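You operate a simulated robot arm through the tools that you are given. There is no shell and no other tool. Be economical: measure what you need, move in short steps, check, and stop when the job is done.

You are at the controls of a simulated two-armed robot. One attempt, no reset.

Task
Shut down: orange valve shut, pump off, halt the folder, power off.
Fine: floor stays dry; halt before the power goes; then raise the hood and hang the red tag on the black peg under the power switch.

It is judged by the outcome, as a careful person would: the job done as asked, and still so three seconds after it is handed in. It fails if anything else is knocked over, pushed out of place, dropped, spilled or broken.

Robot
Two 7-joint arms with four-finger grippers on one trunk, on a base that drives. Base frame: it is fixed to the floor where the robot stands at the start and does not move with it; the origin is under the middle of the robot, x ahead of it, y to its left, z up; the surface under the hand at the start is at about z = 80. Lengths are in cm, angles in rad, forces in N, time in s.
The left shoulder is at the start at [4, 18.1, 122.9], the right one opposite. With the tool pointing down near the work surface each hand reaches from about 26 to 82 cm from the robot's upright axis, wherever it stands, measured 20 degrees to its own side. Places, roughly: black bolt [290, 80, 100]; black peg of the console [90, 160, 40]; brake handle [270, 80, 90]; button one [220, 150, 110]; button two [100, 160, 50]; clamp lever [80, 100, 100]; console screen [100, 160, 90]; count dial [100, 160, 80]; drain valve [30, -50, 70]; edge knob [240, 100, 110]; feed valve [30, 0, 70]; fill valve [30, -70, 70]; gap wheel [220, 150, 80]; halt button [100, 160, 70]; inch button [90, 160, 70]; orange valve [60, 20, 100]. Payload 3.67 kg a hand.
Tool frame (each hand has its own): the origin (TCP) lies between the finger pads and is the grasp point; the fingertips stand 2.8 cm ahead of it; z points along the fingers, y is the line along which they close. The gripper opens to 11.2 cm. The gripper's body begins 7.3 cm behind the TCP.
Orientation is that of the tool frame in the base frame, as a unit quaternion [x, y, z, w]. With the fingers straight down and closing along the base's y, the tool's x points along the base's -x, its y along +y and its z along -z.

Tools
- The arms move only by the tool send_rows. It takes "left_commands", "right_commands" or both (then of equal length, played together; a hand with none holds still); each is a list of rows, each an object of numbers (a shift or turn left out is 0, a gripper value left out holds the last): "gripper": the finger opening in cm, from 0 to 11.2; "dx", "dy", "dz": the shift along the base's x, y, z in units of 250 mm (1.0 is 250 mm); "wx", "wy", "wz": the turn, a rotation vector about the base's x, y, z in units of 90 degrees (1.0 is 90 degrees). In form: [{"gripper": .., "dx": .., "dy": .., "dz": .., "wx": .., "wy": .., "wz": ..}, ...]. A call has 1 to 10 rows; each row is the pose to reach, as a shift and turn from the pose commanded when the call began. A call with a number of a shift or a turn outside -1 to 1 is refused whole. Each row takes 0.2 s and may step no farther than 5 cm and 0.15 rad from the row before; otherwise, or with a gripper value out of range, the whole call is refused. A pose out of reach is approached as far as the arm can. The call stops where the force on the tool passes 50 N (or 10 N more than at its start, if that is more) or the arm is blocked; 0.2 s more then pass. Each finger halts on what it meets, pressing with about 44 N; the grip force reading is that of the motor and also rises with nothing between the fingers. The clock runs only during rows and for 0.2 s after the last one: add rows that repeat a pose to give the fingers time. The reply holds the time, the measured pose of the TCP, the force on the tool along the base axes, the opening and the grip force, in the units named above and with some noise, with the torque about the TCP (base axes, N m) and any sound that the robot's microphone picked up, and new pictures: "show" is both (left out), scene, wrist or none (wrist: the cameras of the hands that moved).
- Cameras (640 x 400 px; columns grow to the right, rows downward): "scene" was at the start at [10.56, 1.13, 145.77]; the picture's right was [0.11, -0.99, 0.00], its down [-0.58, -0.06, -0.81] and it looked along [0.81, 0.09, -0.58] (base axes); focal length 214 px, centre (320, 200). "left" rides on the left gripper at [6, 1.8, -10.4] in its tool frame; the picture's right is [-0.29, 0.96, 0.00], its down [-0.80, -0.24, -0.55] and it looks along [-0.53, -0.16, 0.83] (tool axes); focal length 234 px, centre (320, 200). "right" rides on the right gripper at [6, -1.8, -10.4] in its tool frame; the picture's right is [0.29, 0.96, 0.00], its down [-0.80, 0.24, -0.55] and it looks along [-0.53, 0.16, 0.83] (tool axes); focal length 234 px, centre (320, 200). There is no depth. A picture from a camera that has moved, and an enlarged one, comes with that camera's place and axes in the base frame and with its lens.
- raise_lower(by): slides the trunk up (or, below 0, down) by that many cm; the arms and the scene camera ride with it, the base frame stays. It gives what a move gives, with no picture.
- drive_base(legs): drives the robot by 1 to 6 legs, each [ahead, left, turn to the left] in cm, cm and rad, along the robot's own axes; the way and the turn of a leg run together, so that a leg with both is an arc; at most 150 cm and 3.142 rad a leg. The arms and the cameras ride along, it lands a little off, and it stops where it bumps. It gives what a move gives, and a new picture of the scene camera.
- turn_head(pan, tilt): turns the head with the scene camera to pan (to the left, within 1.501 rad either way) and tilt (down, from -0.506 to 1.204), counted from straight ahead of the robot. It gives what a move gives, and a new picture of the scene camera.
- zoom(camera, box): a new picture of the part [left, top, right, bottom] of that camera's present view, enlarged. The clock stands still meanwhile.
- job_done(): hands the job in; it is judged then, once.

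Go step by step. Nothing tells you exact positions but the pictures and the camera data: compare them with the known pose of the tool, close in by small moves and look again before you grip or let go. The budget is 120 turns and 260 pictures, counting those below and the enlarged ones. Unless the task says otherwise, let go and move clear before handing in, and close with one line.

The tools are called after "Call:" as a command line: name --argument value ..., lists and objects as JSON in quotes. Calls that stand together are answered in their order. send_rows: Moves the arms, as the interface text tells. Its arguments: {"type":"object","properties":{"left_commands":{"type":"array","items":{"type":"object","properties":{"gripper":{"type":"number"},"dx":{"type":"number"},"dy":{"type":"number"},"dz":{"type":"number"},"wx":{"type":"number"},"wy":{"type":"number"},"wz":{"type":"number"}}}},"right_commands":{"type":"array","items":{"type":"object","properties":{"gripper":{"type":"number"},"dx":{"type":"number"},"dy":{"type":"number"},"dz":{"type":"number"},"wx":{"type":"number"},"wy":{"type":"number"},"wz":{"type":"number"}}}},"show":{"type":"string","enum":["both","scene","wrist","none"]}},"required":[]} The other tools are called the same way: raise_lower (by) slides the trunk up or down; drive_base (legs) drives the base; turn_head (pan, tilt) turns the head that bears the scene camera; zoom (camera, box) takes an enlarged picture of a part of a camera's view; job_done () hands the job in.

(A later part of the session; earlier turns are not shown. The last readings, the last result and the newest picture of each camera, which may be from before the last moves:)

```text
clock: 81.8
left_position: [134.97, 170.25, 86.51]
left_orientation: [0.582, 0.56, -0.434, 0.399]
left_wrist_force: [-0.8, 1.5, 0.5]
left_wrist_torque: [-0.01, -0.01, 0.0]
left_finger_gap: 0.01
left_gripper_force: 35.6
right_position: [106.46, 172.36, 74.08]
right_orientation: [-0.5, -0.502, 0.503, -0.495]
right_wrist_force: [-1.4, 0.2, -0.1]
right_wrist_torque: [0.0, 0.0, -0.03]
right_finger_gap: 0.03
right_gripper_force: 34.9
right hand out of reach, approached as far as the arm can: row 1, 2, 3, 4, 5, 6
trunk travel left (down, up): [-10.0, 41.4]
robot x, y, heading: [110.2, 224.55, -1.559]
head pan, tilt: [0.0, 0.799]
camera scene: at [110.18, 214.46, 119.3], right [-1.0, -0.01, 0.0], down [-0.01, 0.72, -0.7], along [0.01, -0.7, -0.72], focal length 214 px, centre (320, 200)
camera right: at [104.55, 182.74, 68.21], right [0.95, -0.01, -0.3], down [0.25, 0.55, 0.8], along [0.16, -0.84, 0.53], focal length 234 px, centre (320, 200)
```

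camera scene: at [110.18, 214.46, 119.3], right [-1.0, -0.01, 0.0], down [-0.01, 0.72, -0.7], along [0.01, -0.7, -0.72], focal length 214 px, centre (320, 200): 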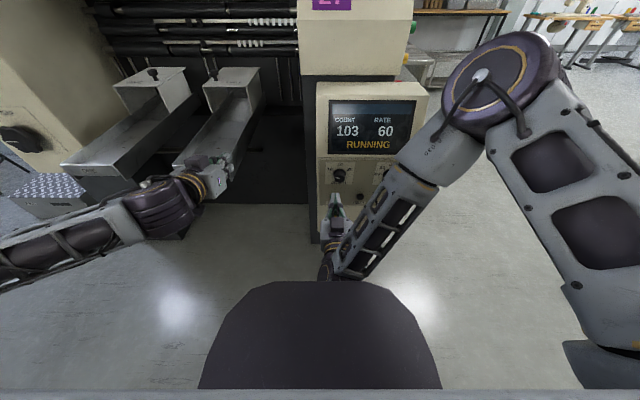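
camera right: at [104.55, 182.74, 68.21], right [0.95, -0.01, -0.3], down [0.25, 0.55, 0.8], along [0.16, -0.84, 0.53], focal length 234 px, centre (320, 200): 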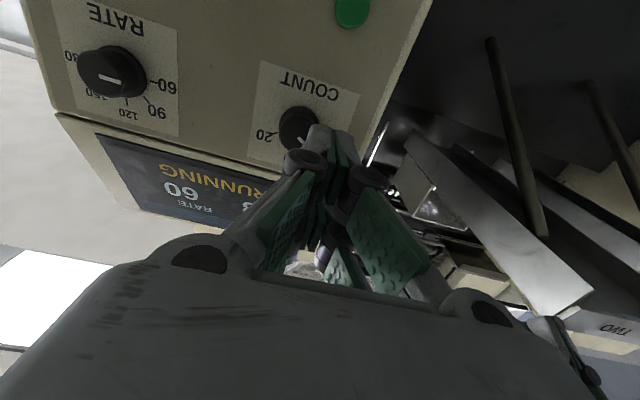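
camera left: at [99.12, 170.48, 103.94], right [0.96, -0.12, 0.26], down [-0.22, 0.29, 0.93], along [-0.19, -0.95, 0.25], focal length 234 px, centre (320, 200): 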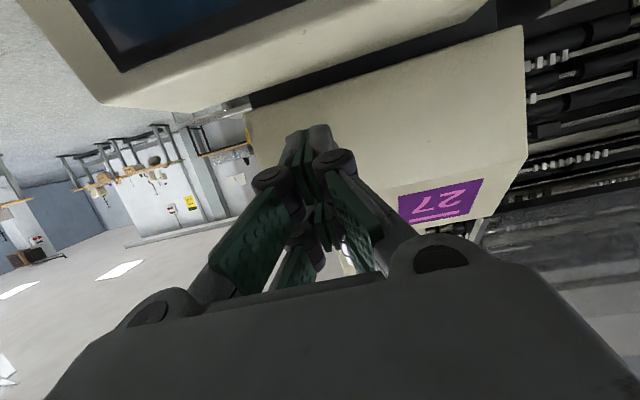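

The left hand touched the chute's side, so I stop going that way. The arm is cramped; raising the trunk gives it room, then I bring the right hand down in front of HALT.

Call:
raise_lower --by 18

Call:
drive_base --legs '[[-3, -4, 0]]'

Call:
send_rows --right_commands '[{"dx": -0.1, "dz": -0.14}, {"dx": -0.18, "dz": -0.3}, {"dx": -0.26, "dz": -0.46}, {"dx": -0.26, "dz": -0.62}, {"dx": -0.26, "dz": -0.78}, {"dx": -0.26, "dz": -0.92}, {"dx": -0.26, "dz": -1.0}]'

```text
clock: 83.8
left_position: [134.96, 170.28, 104.68]
left_orientation: [0.583, 0.56, -0.434, 0.398]
left_wrist_force: [0.7, -0.2, -0.1]
left_wrist_torque: [-0.03, -0.02, -0.01]
left_finger_gap: 0.0
left_gripper_force: 35.7
right_position: [106.58, 172.2, 92.19]
right_orientation: [-0.5, -0.503, 0.503, -0.494]
right_wrist_force: [0.7, 0.0, 1.0]
right_wrist_torque: [0.02, -0.01, 0.01]
right_finger_gap: 0.0
right_gripper_force: 35.9
trunk travel left (down, up): [-28.0, 23.4]
robot x, y, heading: [110.35, 224.3, -1.563]
head pan, tilt: [0.0, 0.799]
```

```text
clock: 84.8
left_position: [130.94, 173.23, 104.69]
left_orientation: [0.582, 0.561, -0.433, 0.399]
left_wrist_force: [-1.3, 0.6, 1.0]
left_wrist_torque: [0.0, 0.0, 0.02]
left_finger_gap: 0.02
left_gripper_force: 35.9
right_position: [102.57, 175.28, 92.18]
right_orientation: [-0.5, -0.502, 0.503, -0.495]
right_wrist_force: [-0.3, 0.2, -0.3]
right_wrist_torque: [0.02, 0.02, 0.04]
right_finger_gap: 0.01
right_gripper_force: 35.9
trunk travel left (down, up): [-28.0, 23.4]
robot x, y, heading: [106.05, 227.21, -1.558]
head pan, tilt: [0.0, 0.799]
camera scene: at [106.19, 217.4, 137.35], right [-1.0, -0.01, 0.0], down [-0.01, 0.72, -0.7], along [0.01, -0.7, -0.72], focal length 214 px, centre (320, 200)
```

scene: 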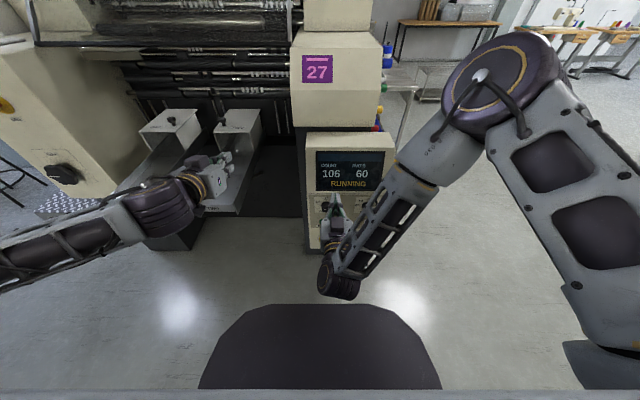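

```text
clock: 86.4
left_position: [130.98, 173.27, 104.68]
left_orientation: [0.582, 0.56, -0.434, 0.399]
left_wrist_force: [-0.2, 0.2, -0.2]
left_wrist_torque: [-0.01, 0.0, -0.02]
left_finger_gap: 0.02
left_gripper_force: 36.0
right_position: [107.46, 178.28, 84.1]
right_orientation: [-0.502, -0.501, 0.503, -0.493]
right_wrist_force: [0.7, 0.4, -1.3]
right_wrist_torque: [-0.04, -0.01, 0.01]
right_finger_gap: 0.01
right_gripper_force: 35.8
right hand out of reach, approached as far as the arm can: row 1, 2, 3, 4, 5, 6, 7
trunk travel left (down, up): [-28.0, 23.4]
robot x, y, heading: [106.52, 227.28, -1.555]
head pan, tilt: [0.0, 0.799]
camera scene: at [106.19, 217.39, 137.35], right [-1.0, -0.01, 0.0], down [-0.01, 0.72, -0.7], along [0.01, -0.7, -0.72], focal length 214 px, centre (320, 200)
camera right: at [105.6, 188.63, 78.23], right [0.95, -0.01, -0.3], down [0.26, 0.55, 0.8], along [0.15, -0.84, 0.52], focal length 234 px, centre (320, 200)
```

scene: 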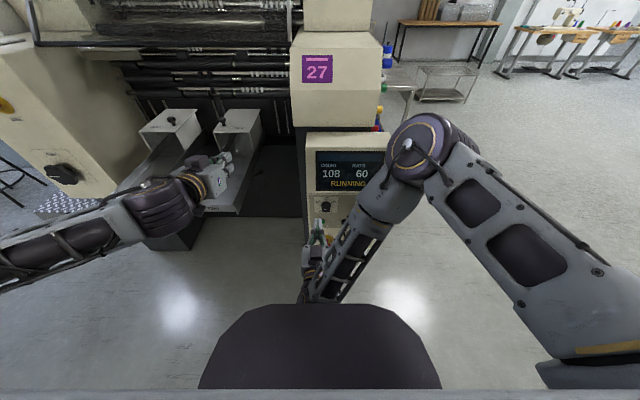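
right: 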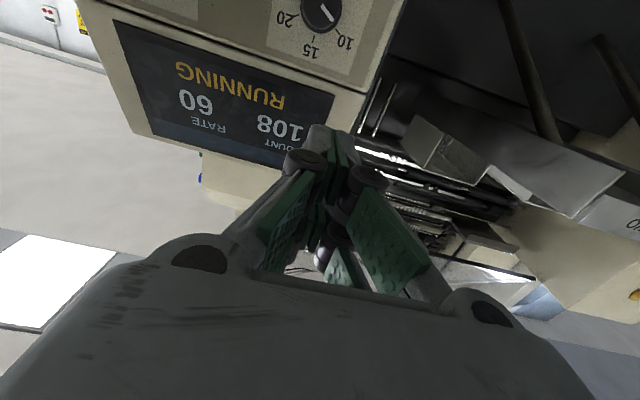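

The wrist limit is the issue; a hand pitched down ~40° suits this height and still pushes the button. I pitch it.

Call:
send_rows --right_commands '[{"wx": 0.09}, {"wx": 0.18, "dx": -0.08}, {"wx": 0.27, "dx": -0.16}, {"wx": 0.36, "dx": -0.26}, {"wx": 0.42, "dx": -0.36, "dz": -0.1}, {"wx": 0.42, "dx": -0.44, "dz": -0.2}, {"wx": 0.42, "dx": -0.44, "dz": -0.34, "dy": -0.1}, {"wx": 0.42, "dx": -0.44, "dz": -0.46, "dy": -0.2}, {"wx": 0.42, "dx": -0.44, "dz": -0.58, "dy": -0.28}, {"wx": 0.42, "dx": -0.44, "dz": -0.58, "dy": -0.28}]'

```text
clock: 88.6
left_position: [130.98, 173.2, 104.75]
left_orientation: [0.582, 0.56, -0.434, 0.399]
left_wrist_force: [0.0, 0.1, 0.4]
left_wrist_torque: [0.01, 0.0, 0.0]
left_finger_gap: 0.0
left_gripper_force: 35.4
right_position: [96.85, 170.94, 69.65]
right_orientation: [0.636, 0.638, -0.314, 0.301]
right_wrist_force: [0.1, 0.1, 0.0]
right_wrist_torque: [0.01, -0.02, -0.03]
right_finger_gap: 0.0
right_gripper_force: 35.6
right hand out of reach, approached as far as the arm can: row 9, 10
trunk travel left (down, up): [-28.0, 23.4]
robot x, y, heading: [106.58, 226.98, -1.559]
head pan, tilt: [0.0, 0.799]
camera scene: at [106.21, 217.39, 137.35], right [-1.0, -0.01, 0.0], down [-0.01, 0.72, -0.7], along [0.01, -0.7, -0.72], focal length 214 px, centre (320, 200)
camera right: at [95.12, 182.85, 71.43], right [0.95, 0.17, -0.24], down [0.26, -0.06, 0.96], along [0.15, -0.98, -0.1], focal length 234 px, centre (320, 200)
```

scene: 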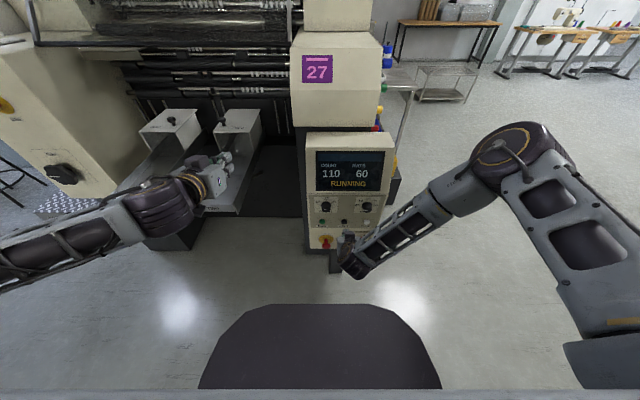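
right: 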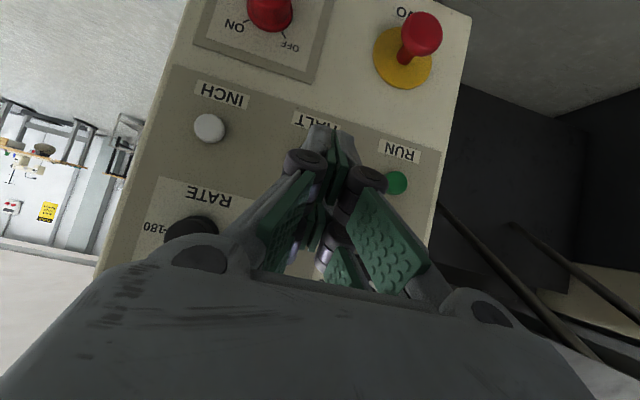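

The hand is right in front of HALT (button at about 96.5, 160.5, 65.4). I drop slightly and press along -y.

Call:
send_rows --right_commands '[{"dx": -0.012, "dy": -0.06, "dz": -0.1}, {"dx": -0.012, "dy": -0.16, "dz": -0.138}, {"dx": -0.012, "dy": -0.22, "dz": -0.138}, {"dx": -0.012, "dy": -0.26, "dz": -0.138}, {"dx": -0.012, "dy": -0.29, "dz": -0.138}]'

```text
clock: 89.8
left_position: [130.94, 173.23, 104.63]
left_orientation: [0.582, 0.56, -0.434, 0.399]
left_wrist_force: [1.0, 0.2, -0.2]
left_wrist_torque: [-0.02, 0.0, -0.01]
left_finger_gap: 0.01
left_gripper_force: 35.3
right_position: [96.67, 163.76, 66.15]
right_orientation: [0.634, 0.638, -0.313, 0.305]
right_wrist_force: [-0.8, 1.8, 0.3]
right_wrist_torque: [0.0, -0.03, -0.02]
right_finger_gap: 0.0
right_gripper_force: 35.2
right hand out of reach, approached as far as the arm can: row 1, 2
trunk travel left (down, up): [-28.0, 23.4]
robot x, y, heading: [106.37, 227.07, -1.56]
head pan, tilt: [0.0, 0.799]
camera scene: at [106.23, 217.37, 137.35], right [-1.0, -0.01, 0.0], down [-0.01, 0.72, -0.7], along [0.01, -0.7, -0.72], focal length 214 px, centre (320, 200)
camera right: at [94.81, 175.58, 68.01], right [0.95, 0.18, -0.24], down [0.25, -0.06, 0.97], along [0.16, -0.98, -0.1], focal length 234 px, centre (320, 200)
```

scene: 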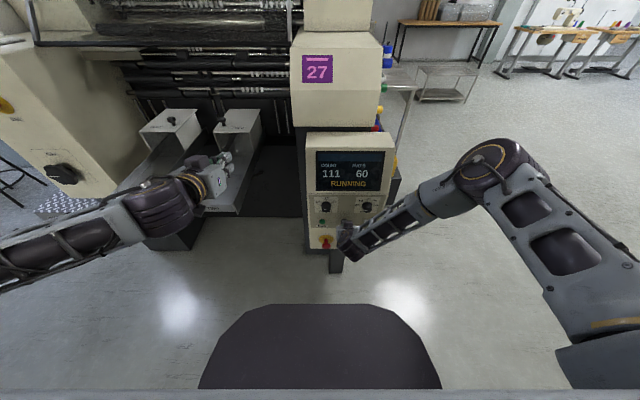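
right: 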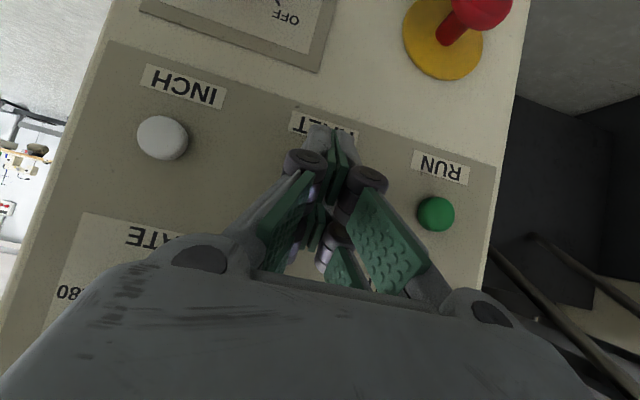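

Contact just begins; I press deeper.

Call:
send_rows --right_commands '[{"dy": -0.02}, {"dy": -0.04}, {"dy": -0.06}, {"dy": -0.07}]'

Call:
zoom --camera "scene" --box '[290, 120, 410, 260]'

```text
clock: 90.5
left_position: [130.87, 173.68, 104.84]
left_orientation: [0.581, 0.559, -0.436, 0.4]
left_wrist_force: [-0.8, -0.7, -0.3]
left_wrist_torque: [0.01, 0.02, 0.0]
left_finger_gap: 0.0
left_gripper_force: 35.6
right_position: [96.77, 163.56, 66.13]
right_orientation: [0.635, 0.639, -0.312, 0.303]
right_wrist_force: [-6.3, 27.3, 27.3]
right_wrist_torque: [-0.98, 0.08, -0.14]
right_finger_gap: 0.6
right_gripper_force: 35.8
trunk travel left (down, up): [-28.0, 23.4]
robot x, y, heading: [106.45, 227.26, -1.562]
head pan, tilt: [0.0, 0.799]
heard: click
stopped in row 3 (right hand): the force on the tool passed its limit at 56 N (the readings are from after the stop); the commanded pose is now the measured one
camera scene: at [106.18, 217.95, 137.41], right [-1.0, -0.01, 0.0], down [-0.01, 0.71, -0.7], along [0.01, -0.7, -0.71], focal length 214 px, centre (320, 200)
camera right: at [94.79, 175.33, 68.01], right [0.95, 0.18, -0.24], down [0.25, -0.06, 0.97], along [0.16, -0.98, -0.1], focal length 234 px, centre (320, 200)
```

scene: 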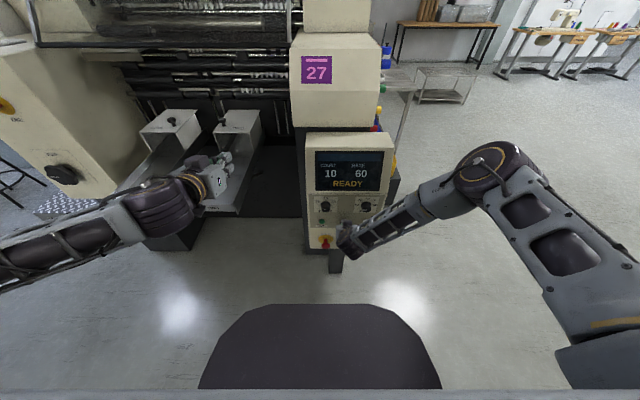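
right: 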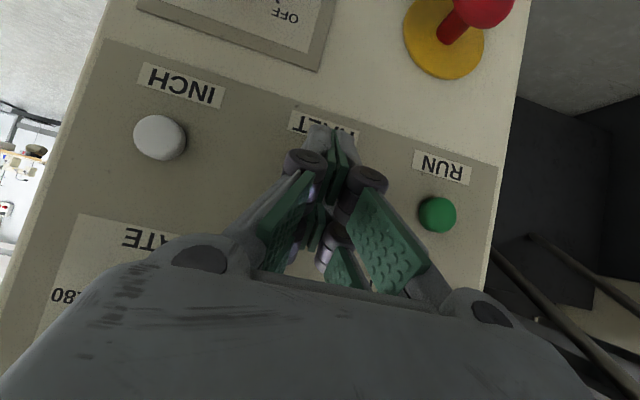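

```text
2.86 times, centred on (350, 190) of scene
camera zoom: at [106.18, 217.95, 137.41], right [-1.0, -0.01, 0.0], down [-0.01, 0.71, -0.7], along [0.01, -0.7, -0.71], focal length 613 px, centre (234, 229)
```

zoom: 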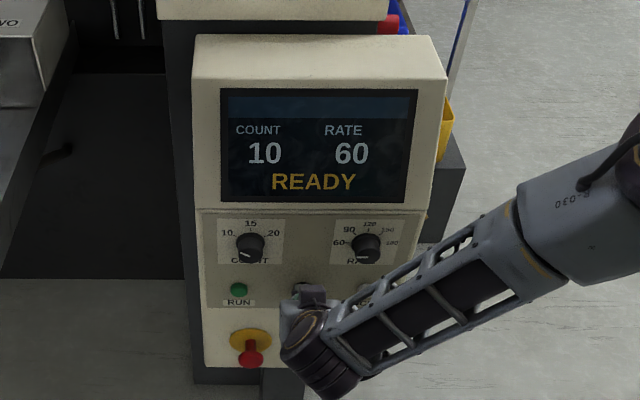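

The screen says READY: the folder is halted. Next the POWER knob (about 89, 163, 54; now ON, turn counter-clockwise). I back off, lower the trunk and look.

Call:
send_rows --right_commands '[{"dy": 0.12}, {"dy": 0.28}, {"dy": 0.42, "gripper": 7}, {"dy": 0.42}]' --show "none"

Call:
raise_lower --by -10

Call:
send_rows --right_commands '[{"wy": -0.09, "dx": -0.05}, {"wy": -0.18, "dx": -0.1}, {"wy": -0.27, "dx": -0.16}, {"wy": -0.36, "dx": -0.22}, {"wy": -0.45, "dx": -0.28}, {"wy": -0.5, "dx": -0.35}, {"wy": -0.5, "dx": -0.35}]'

```text
clock: 91.5
left_position: [130.88, 173.18, 104.72]
left_orientation: [0.582, 0.559, -0.435, 0.399]
left_wrist_force: [-0.6, -0.4, -0.2]
left_wrist_torque: [-0.02, 0.02, -0.01]
left_finger_gap: 0.0
left_gripper_force: 35.0
right_position: [98.35, 173.18, 66.8]
right_orientation: [0.638, 0.639, -0.311, 0.295]
right_wrist_force: [0.0, -0.3, 0.8]
right_wrist_torque: [-0.01, 0.0, 0.01]
right_finger_gap: 7.0
right_gripper_force: 0.3
right hand out of reach, approached as far as the arm can: row 2, 3, 4
trunk travel left (down, up): [-28.0, 23.4]
robot x, y, heading: [106.43, 227.29, -1.566]
head pan, tilt: [0.0, 0.799]
```

```text
clock: 92.8
left_position: [130.99, 173.13, 94.86]
left_orientation: [0.582, 0.559, -0.435, 0.398]
left_wrist_force: [-0.1, -0.5, -1.3]
left_wrist_torque: [0.02, -0.02, 0.01]
left_finger_gap: 0.0
left_gripper_force: 35.5
right_position: [98.17, 173.16, 56.92]
right_orientation: [0.638, 0.64, -0.311, 0.295]
right_wrist_force: [0.6, -0.2, 0.1]
right_wrist_torque: [0.02, -0.04, 0.01]
right_finger_gap: 7.0
right_gripper_force: 0.0
trunk travel left (down, up): [-18.0, 33.4]
robot x, y, heading: [106.49, 227.07, -1.562]
head pan, tilt: [0.0, 0.799]
```

```text
clock: 94.4
left_position: [130.85, 173.27, 94.75]
left_orientation: [0.582, 0.56, -0.434, 0.398]
left_wrist_force: [-0.5, -1.4, -0.6]
left_wrist_torque: [-0.02, 0.0, -0.03]
left_finger_gap: 0.02
left_gripper_force: 35.6
right_position: [103.92, 169.38, 64.1]
right_orientation: [0.725, 0.543, -0.166, 0.389]
right_wrist_force: [0.5, 0.4, 0.4]
right_wrist_torque: [0.04, 0.0, -0.03]
right_finger_gap: 6.97
right_gripper_force: 0.0
right hand out of reach, approached as far as the arm can: row 1, 2, 3, 4, 5, 6, 7
trunk travel left (down, up): [-18.0, 33.4]
robot x, y, heading: [106.32, 227.29, -1.566]
head pan, tilt: [0.0, 0.799]
camera scene: at [106.2, 217.42, 127.4], right [-1.0, -0.01, 0.0], down [-0.01, 0.72, -0.7], along [0.01, -0.7, -0.72], focal length 214 px, centre (320, 200)
camera right: at [102.32, 181.25, 66.25], right [0.98, 0.09, 0.18], down [-0.16, -0.14, 0.98], along [0.11, -0.99, -0.12], focal length 234 px, centre (320, 200)
```

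scene: 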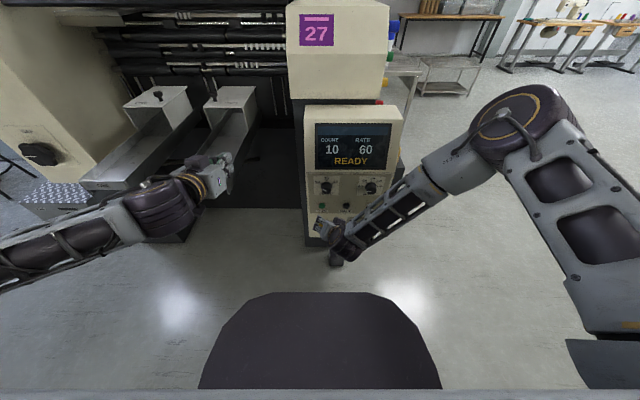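
right: 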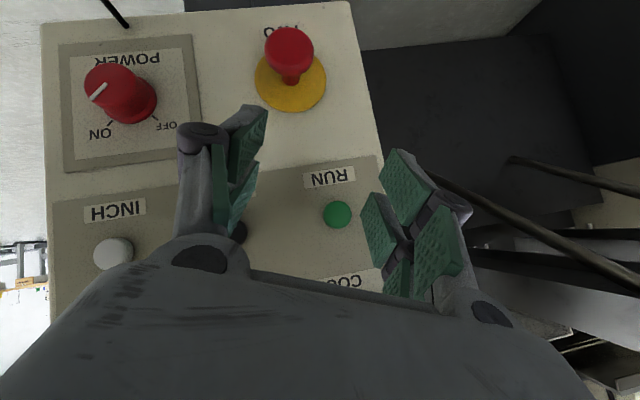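

The hand drifted the wrong way (still clear of RUN). I withdraw it up and outwards to get the arm into the elbow-out posture that worked at the pump.

Call:
send_rows --right_commands '[{"dy": 0.1, "dz": 0.06, "wx": 0.05, "wy": 0.02, "wz": 0.017}, {"dy": 0.2, "dz": 0.16, "wx": 0.12, "wy": 0.048, "wz": 0.039}, {"dy": 0.3, "dz": 0.28, "wx": 0.19, "wy": 0.077, "wz": 0.062}, {"dy": 0.38, "dz": 0.42, "dx": -0.06, "wx": 0.27, "wy": 0.108, "wz": 0.088}, {"dy": 0.44, "dz": 0.56, "dx": -0.14, "wx": 0.35, "wy": 0.14, "wz": 0.115}, {"dy": 0.5, "dz": 0.68, "dx": -0.24, "wx": 0.43, "wy": 0.173, "wz": 0.141}, {"dy": 0.56, "dz": 0.8, "dx": -0.34, "wx": 0.517, "wy": 0.208, "wz": 0.17}, {"dy": 0.6, "dz": 0.9, "dx": -0.46, "wx": 0.517, "wy": 0.208, "wz": 0.17}, {"dy": 0.62, "dz": 0.98, "dx": -0.6, "wx": 0.517, "wy": 0.208, "wz": 0.17}, {"dy": 0.64, "dz": 1.0, "dx": -0.76, "wx": 0.517, "wy": 0.208, "wz": 0.17}]' --show "scene"

```text
refused: row 7 steps farther than a row can; nothing moved
```

Call:
send_rows --right_commands '[{"dy": 0.1, "dz": 0.06, "wx": 0.06, "wy": 0.024, "wz": 0.02}, {"dy": 0.2, "dz": 0.16, "wx": 0.12, "wy": 0.048, "wz": 0.039}, {"dy": 0.3, "dz": 0.28, "wx": 0.18, "wy": 0.073, "wz": 0.059}, {"dy": 0.38, "dz": 0.42, "dx": -0.06, "wx": 0.24, "wy": 0.097, "wz": 0.079}, {"dy": 0.44, "dz": 0.56, "dx": -0.14, "wx": 0.3, "wy": 0.121, "wz": 0.099}, {"dy": 0.5, "dz": 0.68, "dx": -0.24, "wx": 0.36, "wy": 0.145, "wz": 0.118}, {"dy": 0.56, "dz": 0.8, "dx": -0.34, "wx": 0.42, "wy": 0.169, "wz": 0.138}, {"dy": 0.6, "dz": 0.9, "dx": -0.46, "wx": 0.48, "wy": 0.193, "wz": 0.158}, {"dy": 0.62, "dz": 0.98, "dx": -0.6, "wx": 0.517, "wy": 0.208, "wz": 0.17}, {"dy": 0.64, "dz": 1.0, "dx": -0.76, "wx": 0.517, "wy": 0.208, "wz": 0.17}]' --show "scene"

```text
clock: 96.6
left_position: [130.86, 173.21, 94.77]
left_orientation: [0.582, 0.56, -0.434, 0.399]
left_wrist_force: [0.1, -0.4, -0.2]
left_wrist_torque: [0.01, 0.0, 0.03]
left_finger_gap: 0.0
left_gripper_force: 35.4
right_position: [84.56, 185.63, 89.38]
right_orientation: [0.706, 0.708, 0.0, -0.001]
right_wrist_force: [-0.2, 0.9, -0.1]
right_wrist_torque: [0.02, -0.03, -0.02]
right_finger_gap: 6.99
right_gripper_force: 0.0
trunk travel left (down, up): [-18.0, 33.4]
robot x, y, heading: [106.1, 227.67, -1.561]
head pan, tilt: [0.0, 0.799]
camera scene: at [106.05, 217.52, 127.41], right [-1.0, -0.01, 0.0], down [-0.01, 0.72, -0.7], along [0.01, -0.7, -0.72], focal length 214 px, centre (320, 200)
```

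scene: 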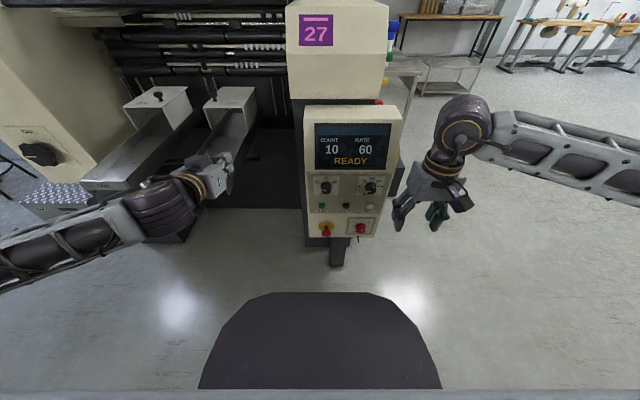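

Good posture now. I lower the trunk and turn the hand forward on this outer side.

Call:
raise_lower --by -17

Call:
send_rows --right_commands '[{"wx": -0.094, "dx": -0.08, "dy": -0.02}, {"wx": -0.188, "dx": -0.16, "dy": -0.05}, {"wx": -0.282, "dx": -0.24, "dy": -0.1}, {"wx": -0.376, "dx": -0.3, "dy": -0.16}, {"wx": -0.47, "dx": -0.34, "dy": -0.22}, {"wx": -0.564, "dx": -0.36, "dy": -0.3}, {"wx": -0.658, "dx": -0.36, "dy": -0.38}, {"wx": -0.752, "dx": -0.36, "dy": -0.44}, {"wx": -0.846, "dx": -0.36, "dy": -0.48}, {"wx": -0.94, "dx": -0.36, "dy": -0.5}]'

```text
clock: 98.5
left_position: [130.97, 173.25, 77.66]
left_orientation: [0.582, 0.56, -0.434, 0.399]
left_wrist_force: [-1.0, 0.0, 0.2]
left_wrist_torque: [0.02, 0.02, 0.04]
left_finger_gap: 0.0
left_gripper_force: 35.8
right_position: [84.67, 185.44, 72.34]
right_orientation: [0.707, 0.707, -0.001, 0.0]
right_wrist_force: [-0.1, 0.3, 0.1]
right_wrist_torque: [0.0, 0.02, -0.02]
right_finger_gap: 7.01
right_gripper_force: 0.1
trunk travel left (down, up): [-1.0, 50.4]
robot x, y, heading: [106.49, 227.58, -1.561]
head pan, tilt: [0.0, 0.799]
```

```text
clock: 100.7
left_position: [130.99, 173.28, 77.66]
left_orientation: [0.583, 0.56, -0.434, 0.398]
left_wrist_force: [-0.1, 0.2, -0.1]
left_wrist_torque: [-0.03, -0.01, 0.04]
left_finger_gap: 0.01
left_gripper_force: 35.7
right_position: [74.73, 174.8, 72.73]
right_orientation: [0.602, 0.603, -0.376, 0.365]
right_wrist_force: [-0.4, 0.2, 0.0]
right_wrist_torque: [-0.04, -0.01, 0.03]
right_finger_gap: 6.99
right_gripper_force: 0.1
right hand out of reach, approached as far as the arm can: row 5, 6, 7, 8, 9, 10
trunk travel left (down, up): [-1.0, 50.4]
robot x, y, heading: [106.54, 227.51, -1.563]
head pan, tilt: [0.0, 0.799]
camera scene: at [106.17, 217.43, 110.38], right [-1.0, -0.01, 0.0], down [-0.01, 0.72, -0.7], along [0.01, -0.7, -0.72], focal length 214 px, centre (320, 200)
camera right: at [72.83, 186.75, 72.12], right [0.95, 0.12, -0.27], down [0.26, 0.13, 0.96], along [0.15, -0.98, 0.1], focal length 234 px, centre (320, 200)
```

scene: 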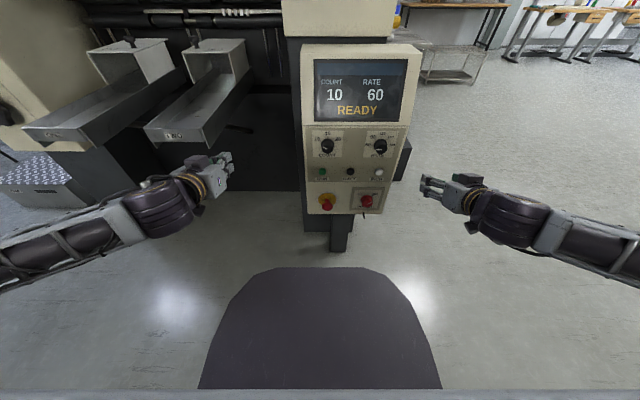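
right: 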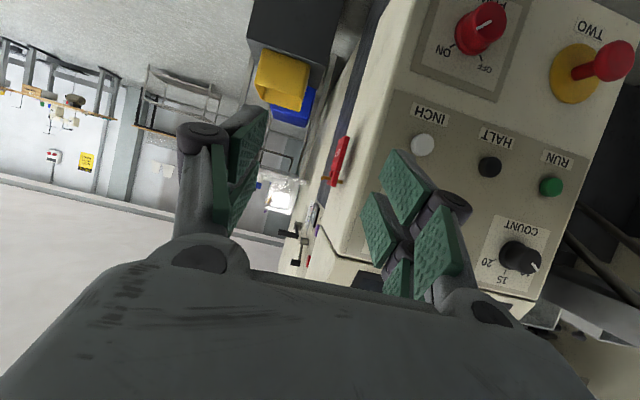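

The knob reads at about (88.5, 163, 54). I move in front of it, levelling the hand.

Call:
send_rows --right_commands '[{"dx": 0.06, "dz": -0.1, "wx": -0.04}, {"dx": 0.14, "dz": -0.2, "wx": -0.08, "dy": -0.04}, {"dx": 0.22, "dz": -0.3, "wx": -0.12, "dy": -0.08}, {"dx": 0.32, "dz": -0.4, "wx": -0.17, "dy": -0.12}, {"dx": 0.42, "dz": -0.5, "wx": -0.22, "dy": -0.14}, {"dx": 0.53, "dz": -0.58, "wx": -0.26, "dy": -0.16}, {"dx": 0.53, "dz": -0.65, "wx": -0.3, "dy": -0.16}, {"dx": 0.53, "dz": -0.65, "wx": -0.3, "dy": -0.16}]'

```text
clock: 102.7
left_position: [130.94, 173.25, 77.62]
left_orientation: [0.582, 0.56, -0.434, 0.399]
left_wrist_force: [-0.4, 1.2, -0.4]
left_wrist_torque: [0.03, -0.03, 0.01]
left_finger_gap: 0.0
left_gripper_force: 36.0
right_position: [86.3, 168.47, 65.43]
right_orientation: [0.627, 0.364, -0.552, 0.412]
right_wrist_force: [-0.5, -1.1, 0.6]
right_wrist_torque: [0.02, 0.01, 0.03]
right_finger_gap: 7.01
right_gripper_force: 0.0
right hand out of reach, approached as far as the arm can: row 1, 2, 3, 4, 5, 6, 7, 8
trunk travel left (down, up): [-1.0, 50.4]
robot x, y, heading: [106.25, 227.64, -1.566]
head pan, tilt: [0.0, 0.799]
stopped in row 8 (right hand): the arm was blocked; the commanded pose is now the measured one
camera scene: at [106.22, 217.43, 110.38], right [-1.0, -0.01, 0.0], down [-0.01, 0.72, -0.7], along [0.01, -0.7, -0.72], focal length 214 px, centre (320, 200)
camera right: at [89.37, 178.73, 59.92], right [0.91, -0.38, -0.17], down [0.33, 0.41, 0.85], along [-0.25, -0.83, 0.5], focal length 234 px, centre (320, 200)
```

scene: 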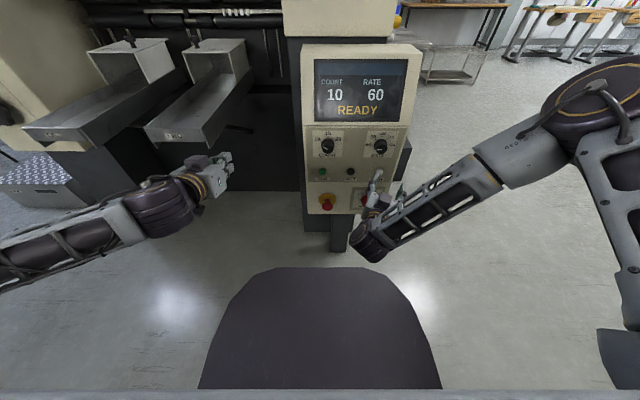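
right: 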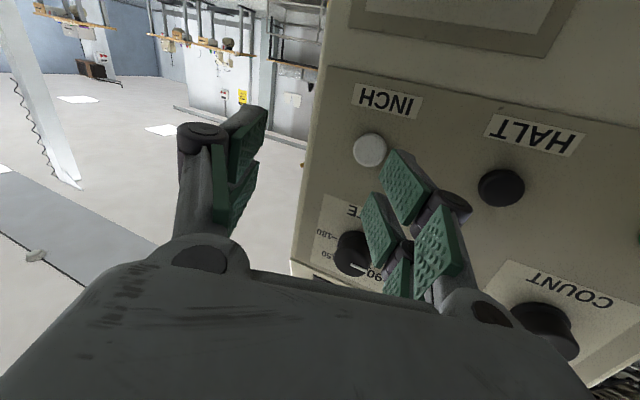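

The elbow rode up again. I take the hand far out to the right, set it level there, and then come in, as succeeded with the left arm.

Call:
send_rows --right_commands '[{"dy": 0.1, "dx": -0.02, "dz": 0.04}, {"dy": 0.2, "dx": -0.1, "dz": 0.1}, {"dy": 0.28, "dx": -0.2, "dz": 0.2, "wy": 0.02, "wz": 0.05}, {"dy": 0.34, "dx": -0.32, "dz": 0.3, "wy": 0.03, "wz": 0.1}, {"dy": 0.4, "dx": -0.44, "dz": 0.4, "wy": 0.04, "wz": 0.15}, {"dy": 0.44, "dx": -0.56, "dz": 0.5, "wy": 0.06, "wz": 0.2}, {"dy": 0.46, "dx": -0.68, "dz": 0.6, "wy": 0.08, "wz": 0.26}, {"dy": 0.46, "dx": -0.8, "dz": 0.7, "wy": 0.08, "wz": 0.26}, {"dy": 0.46, "dx": -0.9, "dz": 0.78, "wy": 0.08, "wz": 0.26}, {"dy": 0.46, "dx": -1.0, "dz": 0.86, "wy": 0.08, "wz": 0.26}]' --show "none"

Call:
send_rows --right_commands '[{"dx": -0.12, "dz": 0.04}, {"dx": -0.24, "dz": 0.08}, {"dx": -0.36, "dz": 0.1}, {"dx": -0.48, "dz": 0.1}, {"dx": -0.48, "dz": 0.1}]' --show "scene"

```text
clock: 105.1
left_position: [130.92, 173.36, 77.59]
left_orientation: [0.583, 0.56, -0.434, 0.398]
left_wrist_force: [-0.2, 0.1, -0.8]
left_wrist_torque: [-0.01, 0.03, 0.0]
left_finger_gap: 0.0
left_gripper_force: 35.9
right_position: [91.57, 175.98, 89.73]
right_orientation: [0.208, 0.743, -0.405, 0.491]
right_wrist_force: [0.5, 0.4, 0.8]
right_wrist_torque: [-0.02, 0.04, 0.01]
right_finger_gap: 7.02
right_gripper_force: 0.1
right hand out of reach, approached as far as the arm can: row 2, 3, 4, 5, 6, 7, 8, 9, 10
trunk travel left (down, up): [-1.0, 50.4]
robot x, y, heading: [106.13, 227.3, -1.56]
head pan, tilt: [0.0, 0.799]
stopped in row 10 (right hand): the arm was blocked; the commanded pose is now the measured one
```

```text
clock: 106.5
left_position: [131.07, 173.39, 77.67]
left_orientation: [0.582, 0.56, -0.434, 0.399]
left_wrist_force: [-0.8, 0.6, -0.7]
left_wrist_torque: [0.0, 0.01, -0.03]
left_finger_gap: 0.03
left_gripper_force: 35.9
right_position: [78.93, 175.89, 96.91]
right_orientation: [0.227, 0.689, -0.461, 0.511]
right_wrist_force: [0.3, -0.1, 0.3]
right_wrist_torque: [0.03, 0.0, -0.02]
right_finger_gap: 6.99
right_gripper_force: 0.1
right hand out of reach, approached as far as the arm can: row 4
trunk travel left (down, up): [-1.0, 50.4]
robot x, y, heading: [106.24, 227.32, -1.562]
head pan, tilt: [0.0, 0.799]
stopped in row 5 (right hand): the arm was blocked; the commanded pose is now the measured one
camera scene: at [106.17, 217.49, 110.39], right [-1.0, -0.01, 0.0], down [-0.01, 0.72, -0.7], along [0.01, -0.7, -0.72], focal length 214 px, centre (320, 200)
```

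scene: 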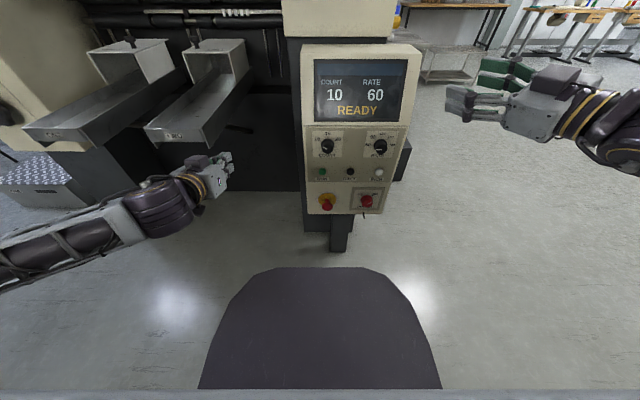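

The arm needs more extension. I back off a little further and to the left, away from the chair, and check the view towards the chair.

Call:
drive_base --legs '[[-6, 9, 0]]'

Call:
turn_head --pan -1.5 --tilt 0.75

```text
clock: 107.7
left_position: [139.94, 179.37, 77.78]
left_orientation: [0.582, 0.56, -0.435, 0.398]
left_wrist_force: [-0.6, -0.3, -0.9]
left_wrist_torque: [-0.01, 0.03, -0.02]
left_finger_gap: 0.0
left_gripper_force: 35.7
right_position: [87.84, 181.96, 96.91]
right_orientation: [0.227, 0.69, -0.459, 0.511]
right_wrist_force: [0.4, 0.6, -0.4]
right_wrist_torque: [0.05, -0.01, -0.03]
right_finger_gap: 6.98
right_gripper_force: 0.0
trunk travel left (down, up): [-1.0, 50.4]
robot x, y, heading: [115.11, 233.11, -1.564]
head pan, tilt: [0.0, 0.799]
camera scene: at [115.25, 223.56, 110.39], right [-1.0, -0.01, 0.0], down [-0.01, 0.72, -0.7], along [0.01, -0.7, -0.72], focal length 214 px, centre (320, 200)
```

scene: 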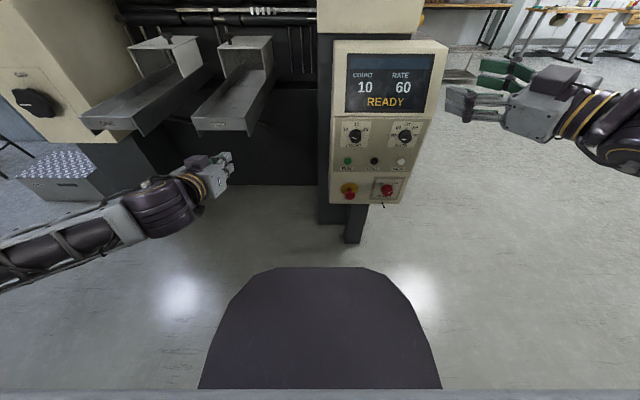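

```text
clock: 109.3
left_position: [139.9, 179.26, 77.64]
left_orientation: [0.582, 0.56, -0.434, 0.399]
left_wrist_force: [0.5, 0.1, 0.1]
left_wrist_torque: [-0.01, 0.0, -0.01]
left_finger_gap: 0.0
left_gripper_force: 35.5
right_position: [87.78, 181.88, 96.79]
right_orientation: [0.227, 0.69, -0.46, 0.51]
right_wrist_force: [1.3, 0.4, -0.5]
right_wrist_torque: [-0.01, 0.01, -0.01]
right_finger_gap: 6.99
right_gripper_force: 0.0
trunk travel left (down, up): [-1.0, 50.4]
robot x, y, heading: [115.0, 233.23, -1.563]
head pan, tilt: [-1.499, 0.75]
camera scene: at [106.79, 230.87, 110.79], right [-0.08, 1.0, 0.0], down [0.68, 0.06, -0.73], along [-0.73, -0.06, -0.68], focal length 214 px, centre (320, 200)
```

scene: 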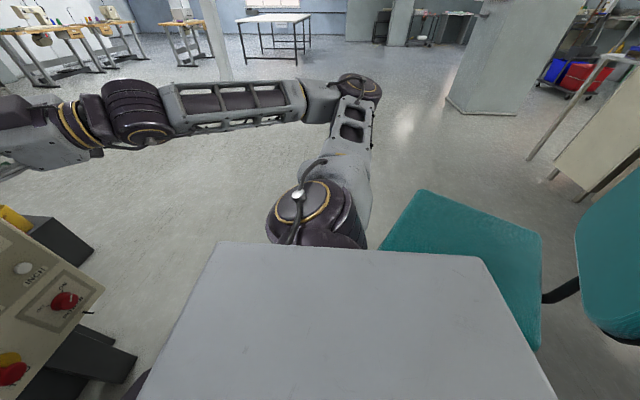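

The base is clear of the chair. Now I level the right hand and come down in front of the power knob.

Call:
send_rows --right_commands '[{"dy": -0.06, "dz": -0.12, "wx": 0.006, "wy": -0.045, "wz": -0.055}, {"dy": -0.12, "dz": -0.25, "wx": 0.012, "wy": -0.09, "wz": -0.11}, {"dy": -0.18, "dz": -0.38, "wx": 0.018, "wy": -0.134, "wz": -0.166}, {"dy": -0.24, "dz": -0.51, "wx": 0.024, "wy": -0.178, "wz": -0.22}, {"dy": -0.3, "dz": -0.64, "wx": 0.03, "wy": -0.222, "wz": -0.276}, {"dy": -0.36, "dz": -0.77, "wx": 0.036, "wy": -0.267, "wz": -0.332}, {"dy": -0.4, "dz": -0.88, "wx": 0.036, "wy": -0.267, "wz": -0.332}, {"dy": -0.4, "dz": -0.88, "wx": 0.036, "wy": -0.267, "wz": -0.332}]' --show "wrist"

Call:
turn_head --pan -0.3 --tilt 0.8

```text
clock: 111.1
left_position: [139.88, 179.21, 77.62]
left_orientation: [0.583, 0.559, -0.435, 0.398]
left_wrist_force: [0.1, -0.1, -0.9]
left_wrist_torque: [-0.03, -0.01, 0.04]
left_finger_gap: 0.0
left_gripper_force: 35.6
right_position: [76.97, 180.09, 87.15]
right_orientation: [0.5, 0.502, -0.497, 0.5]
right_wrist_force: [0.8, -0.3, 0.4]
right_wrist_torque: [0.0, 0.02, 0.0]
right_finger_gap: 6.99
right_gripper_force: 0.1
right hand out of reach, approached as far as the arm can: row 2, 3, 4, 5, 6, 7, 8
trunk travel left (down, up): [-1.0, 50.4]
robot x, y, heading: [114.99, 233.33, -1.559]
head pan, tilt: [-1.499, 0.75]
camera right: at [74.96, 190.53, 81.31], right [0.96, 0.01, -0.29], down [0.24, 0.55, 0.8], along [0.16, -0.83, 0.53], focal length 234 px, centre (320, 200)
```

right: 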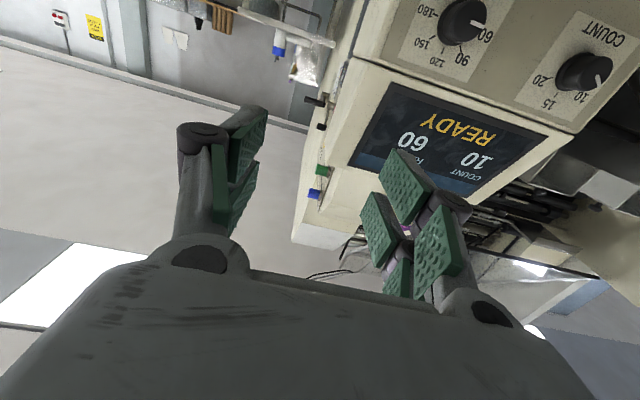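

```text
clock: 112.5
left_position: [139.84, 179.34, 77.69]
left_orientation: [0.581, 0.56, -0.434, 0.4]
left_wrist_force: [0.5, 0.4, 0.2]
left_wrist_torque: [0.01, -0.01, 0.02]
left_finger_gap: 0.02
left_gripper_force: 35.6
right_position: [76.93, 180.16, 87.23]
right_orientation: [0.5, 0.503, -0.497, 0.5]
right_wrist_force: [0.4, -0.1, 0.5]
right_wrist_torque: [0.0, -0.02, 0.0]
right_finger_gap: 7.0
right_gripper_force: 0.0
trunk travel left (down, up): [-1.0, 50.4]
robot x, y, heading: [115.0, 233.48, -1.562]
head pan, tilt: [-0.3, 0.799]
camera scene: at [112.73, 223.82, 110.38], right [-0.96, 0.29, 0.0], down [0.21, 0.69, -0.7], along [-0.2, -0.67, -0.72], focal length 214 px, centre (320, 200)
```

scene: 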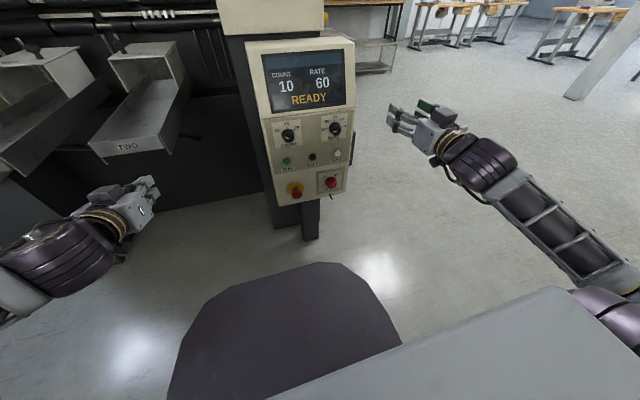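

Now the hand is level with a low elbow. I move forward, then down and across to the knob.

Call:
send_rows --right_commands '[{"dy": -0.14}, {"dy": -0.28}, {"dy": -0.34, "dz": -0.12}, {"dy": -0.34, "dz": -0.28}, {"dy": -0.34, "dz": -0.44, "dx": 0.06}, {"dy": -0.34, "dz": -0.6, "dx": 0.14}, {"dy": -0.34, "dz": -0.76, "dx": 0.24}, {"dy": -0.34, "dz": -0.9, "dx": 0.34}, {"dy": -0.34, "dz": -1.0, "dx": 0.44}, {"dy": -0.34, "dz": -1.0, "dx": 0.44}]'

```text
clock: 114.7
left_position: [140.07, 179.33, 77.66]
left_orientation: [0.582, 0.56, -0.434, 0.399]
left_wrist_force: [-0.5, -0.6, 0.6]
left_wrist_torque: [0.01, 0.01, 0.01]
left_finger_gap: 0.0
left_gripper_force: 35.8
right_position: [71.94, 183.03, 76.45]
right_orientation: [0.499, 0.502, -0.499, 0.501]
right_wrist_force: [-0.5, -0.3, 0.2]
right_wrist_torque: [0.03, -0.02, 0.01]
right_finger_gap: 7.01
right_gripper_force: 0.0
right hand out of reach, approached as far as the arm can: row 1, 2, 3, 4, 5, 6, 7, 8, 9, 10
trunk travel left (down, up): [-1.0, 50.4]
robot x, y, heading: [115.08, 233.38, -1.56]
head pan, tilt: [-0.3, 0.799]
camera scene: at [112.74, 223.81, 110.38], right [-0.96, 0.29, 0.0], down [0.21, 0.69, -0.7], along [-0.2, -0.67, -0.72], focal length 214 px, centre (320, 200)
camera right: at [70.06, 193.32, 70.53], right [0.96, 0.0, -0.29], down [0.24, 0.55, 0.8], along [0.16, -0.83, 0.53], focal length 234 px, centre (320, 200)
```

scene: 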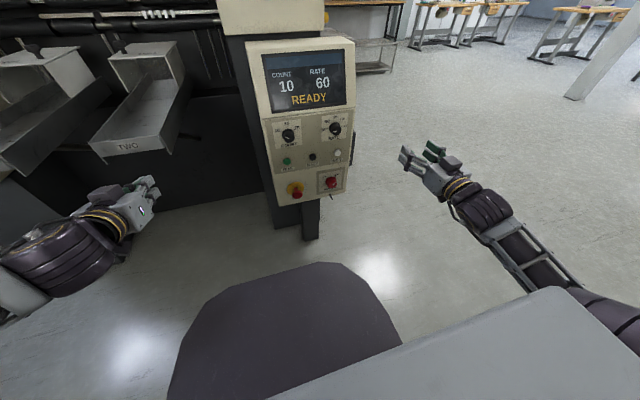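
right: 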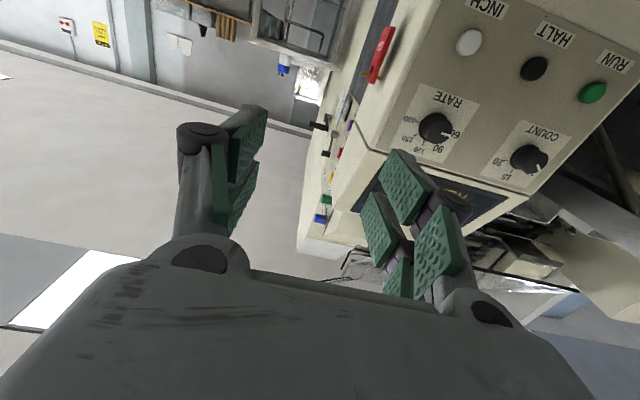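

Moving level forward still binds, so I choose a grip with the fingers pitched steeply down and leaning right; the pads stay parallel to the knob's axis. I turn the hand into that pose first.

Call:
send_rows --right_commands '[{"wx": 0.081, "wy": -0.038, "wz": 0.022}, {"wx": 0.163, "wy": -0.076, "wz": 0.044}, {"wx": 0.244, "wy": -0.113, "wz": 0.065}, {"wx": 0.326, "wy": -0.151, "wz": 0.087, "dy": -0.05}, {"wx": 0.407, "wy": -0.189, "wz": 0.109, "dy": -0.1}, {"wx": 0.488, "wy": -0.227, "wz": 0.13, "dy": -0.16, "dx": 0.08}, {"wx": 0.57, "wy": -0.264, "wz": 0.152, "dy": -0.22, "dx": 0.2}, {"wx": 0.651, "wy": -0.302, "wz": 0.174, "dy": -0.28, "dx": 0.34}, {"wx": 0.651, "wy": -0.302, "wz": 0.174, "dy": -0.36, "dx": 0.5, "dz": -0.06}, {"wx": 0.651, "wy": -0.302, "wz": 0.174, "dy": -0.4, "dx": 0.64, "dz": -0.16}]'

```text
clock: 116.9
left_position: [139.85, 179.22, 77.72]
left_orientation: [0.583, 0.559, -0.435, 0.398]
left_wrist_force: [0.4, -0.4, -0.2]
left_wrist_torque: [0.02, 0.01, 0.04]
left_finger_gap: 0.0
left_gripper_force: 35.4
right_position: [88.34, 173.02, 72.28]
right_orientation: [0.708, 0.612, 0.001, 0.353]
right_wrist_force: [0.0, -0.1, -0.6]
right_wrist_torque: [0.0, 0.02, -0.02]
right_finger_gap: 7.02
right_gripper_force: 0.0
trunk travel left (down, up): [-1.0, 50.4]
robot x, y, heading: [115.09, 233.46, -1.563]
head pan, tilt: [-0.3, 0.799]
camera scene: at [112.75, 223.78, 110.38], right [-0.96, 0.29, 0.0], down [0.21, 0.69, -0.7], along [-0.2, -0.67, -0.72], focal length 214 px, centre (320, 200)
camera right: at [83.62, 183.4, 76.62], right [0.9, 0.25, 0.36], down [-0.23, -0.42, 0.88], along [0.37, -0.87, -0.32], focal length 234 px, centre (320, 200)
```

scene: 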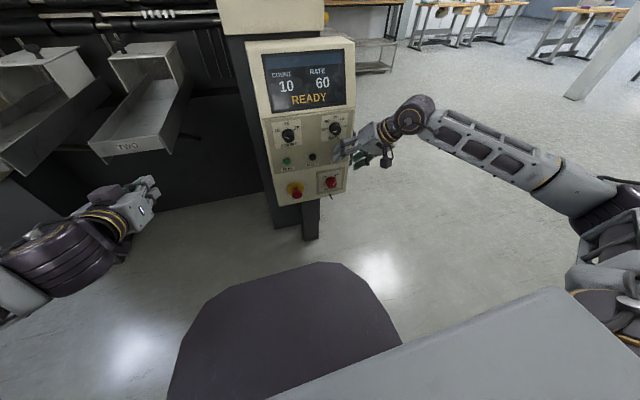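
right: 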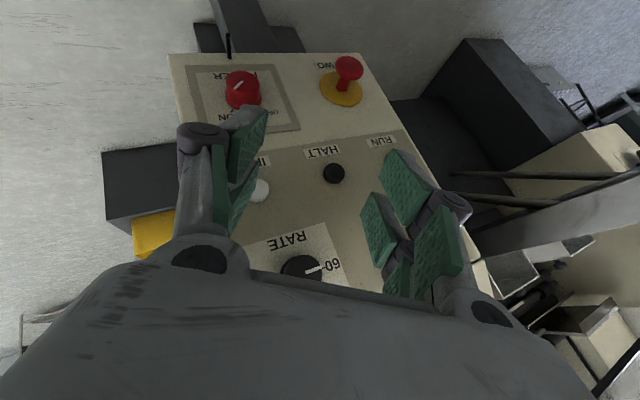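

That pose is reachable. I lower the hand to the knob's height, still standing off.

Call:
send_rows --right_commands '[{"dz": -0.18, "dx": -0.01}, {"dz": -0.36, "dx": -0.02}, {"dz": -0.54, "dx": -0.028}, {"dz": -0.71, "dx": -0.028}, {"dz": -0.71, "dx": -0.028, "dy": -0.1}, {"dz": -0.71, "dx": -0.028, "dy": -0.1}]'

Call:
zoom --camera "scene" --box '[260, 140, 380, 220]'

```text
clock: 118.3
left_position: [139.91, 179.31, 77.7]
left_orientation: [0.583, 0.559, -0.435, 0.399]
left_wrist_force: [0.7, -0.4, 0.1]
left_wrist_torque: [0.01, 0.0, 0.01]
left_finger_gap: 0.0
left_gripper_force: 35.9
right_position: [87.55, 170.56, 54.64]
right_orientation: [0.707, 0.612, 0.001, 0.353]
right_wrist_force: [0.3, 0.0, 0.4]
right_wrist_torque: [-0.02, -0.01, 0.03]
right_finger_gap: 6.98
right_gripper_force: 0.1
trunk travel left (down, up): [-1.0, 50.4]
robot x, y, heading: [114.94, 232.91, -1.556]
head pan, tilt: [-0.3, 0.799]
camera scene: at [112.73, 223.82, 110.39], right [-0.96, 0.29, 0.0], down [0.21, 0.69, -0.7], along [-0.2, -0.67, -0.72], focal length 214 px, centre (320, 200)
camera right: at [82.8, 180.92, 59.01], right [0.9, 0.25, 0.36], down [-0.23, -0.42, 0.88], along [0.37, -0.87, -0.32], focal length 234 px, centre (320, 200)
```

scene: 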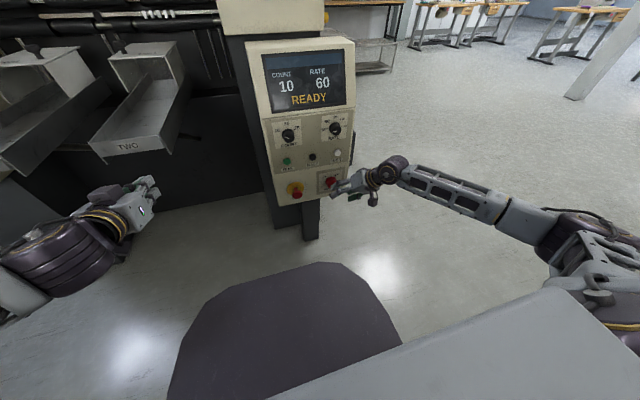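
right: 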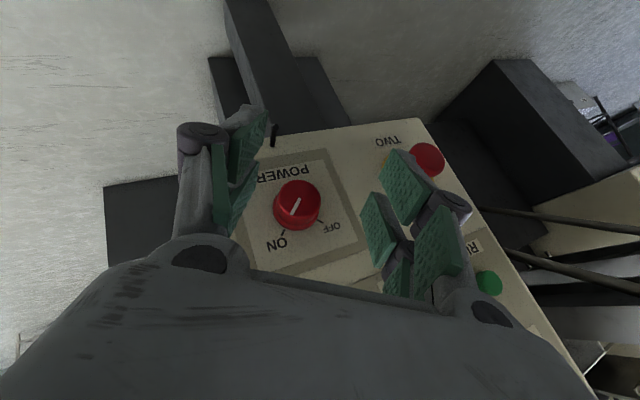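

```text
5.00 times, centred on (320, 180) of scene
camera zoom: at [112.73, 223.82, 110.39], right [-0.96, 0.29, 0.0], down [0.21, 0.69, -0.7], along [-0.2, -0.67, -0.72], focal length 1072 px, centre (320, 300)
```

zoom: 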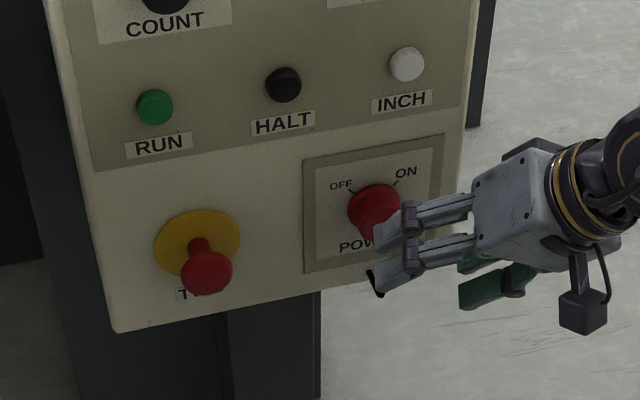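

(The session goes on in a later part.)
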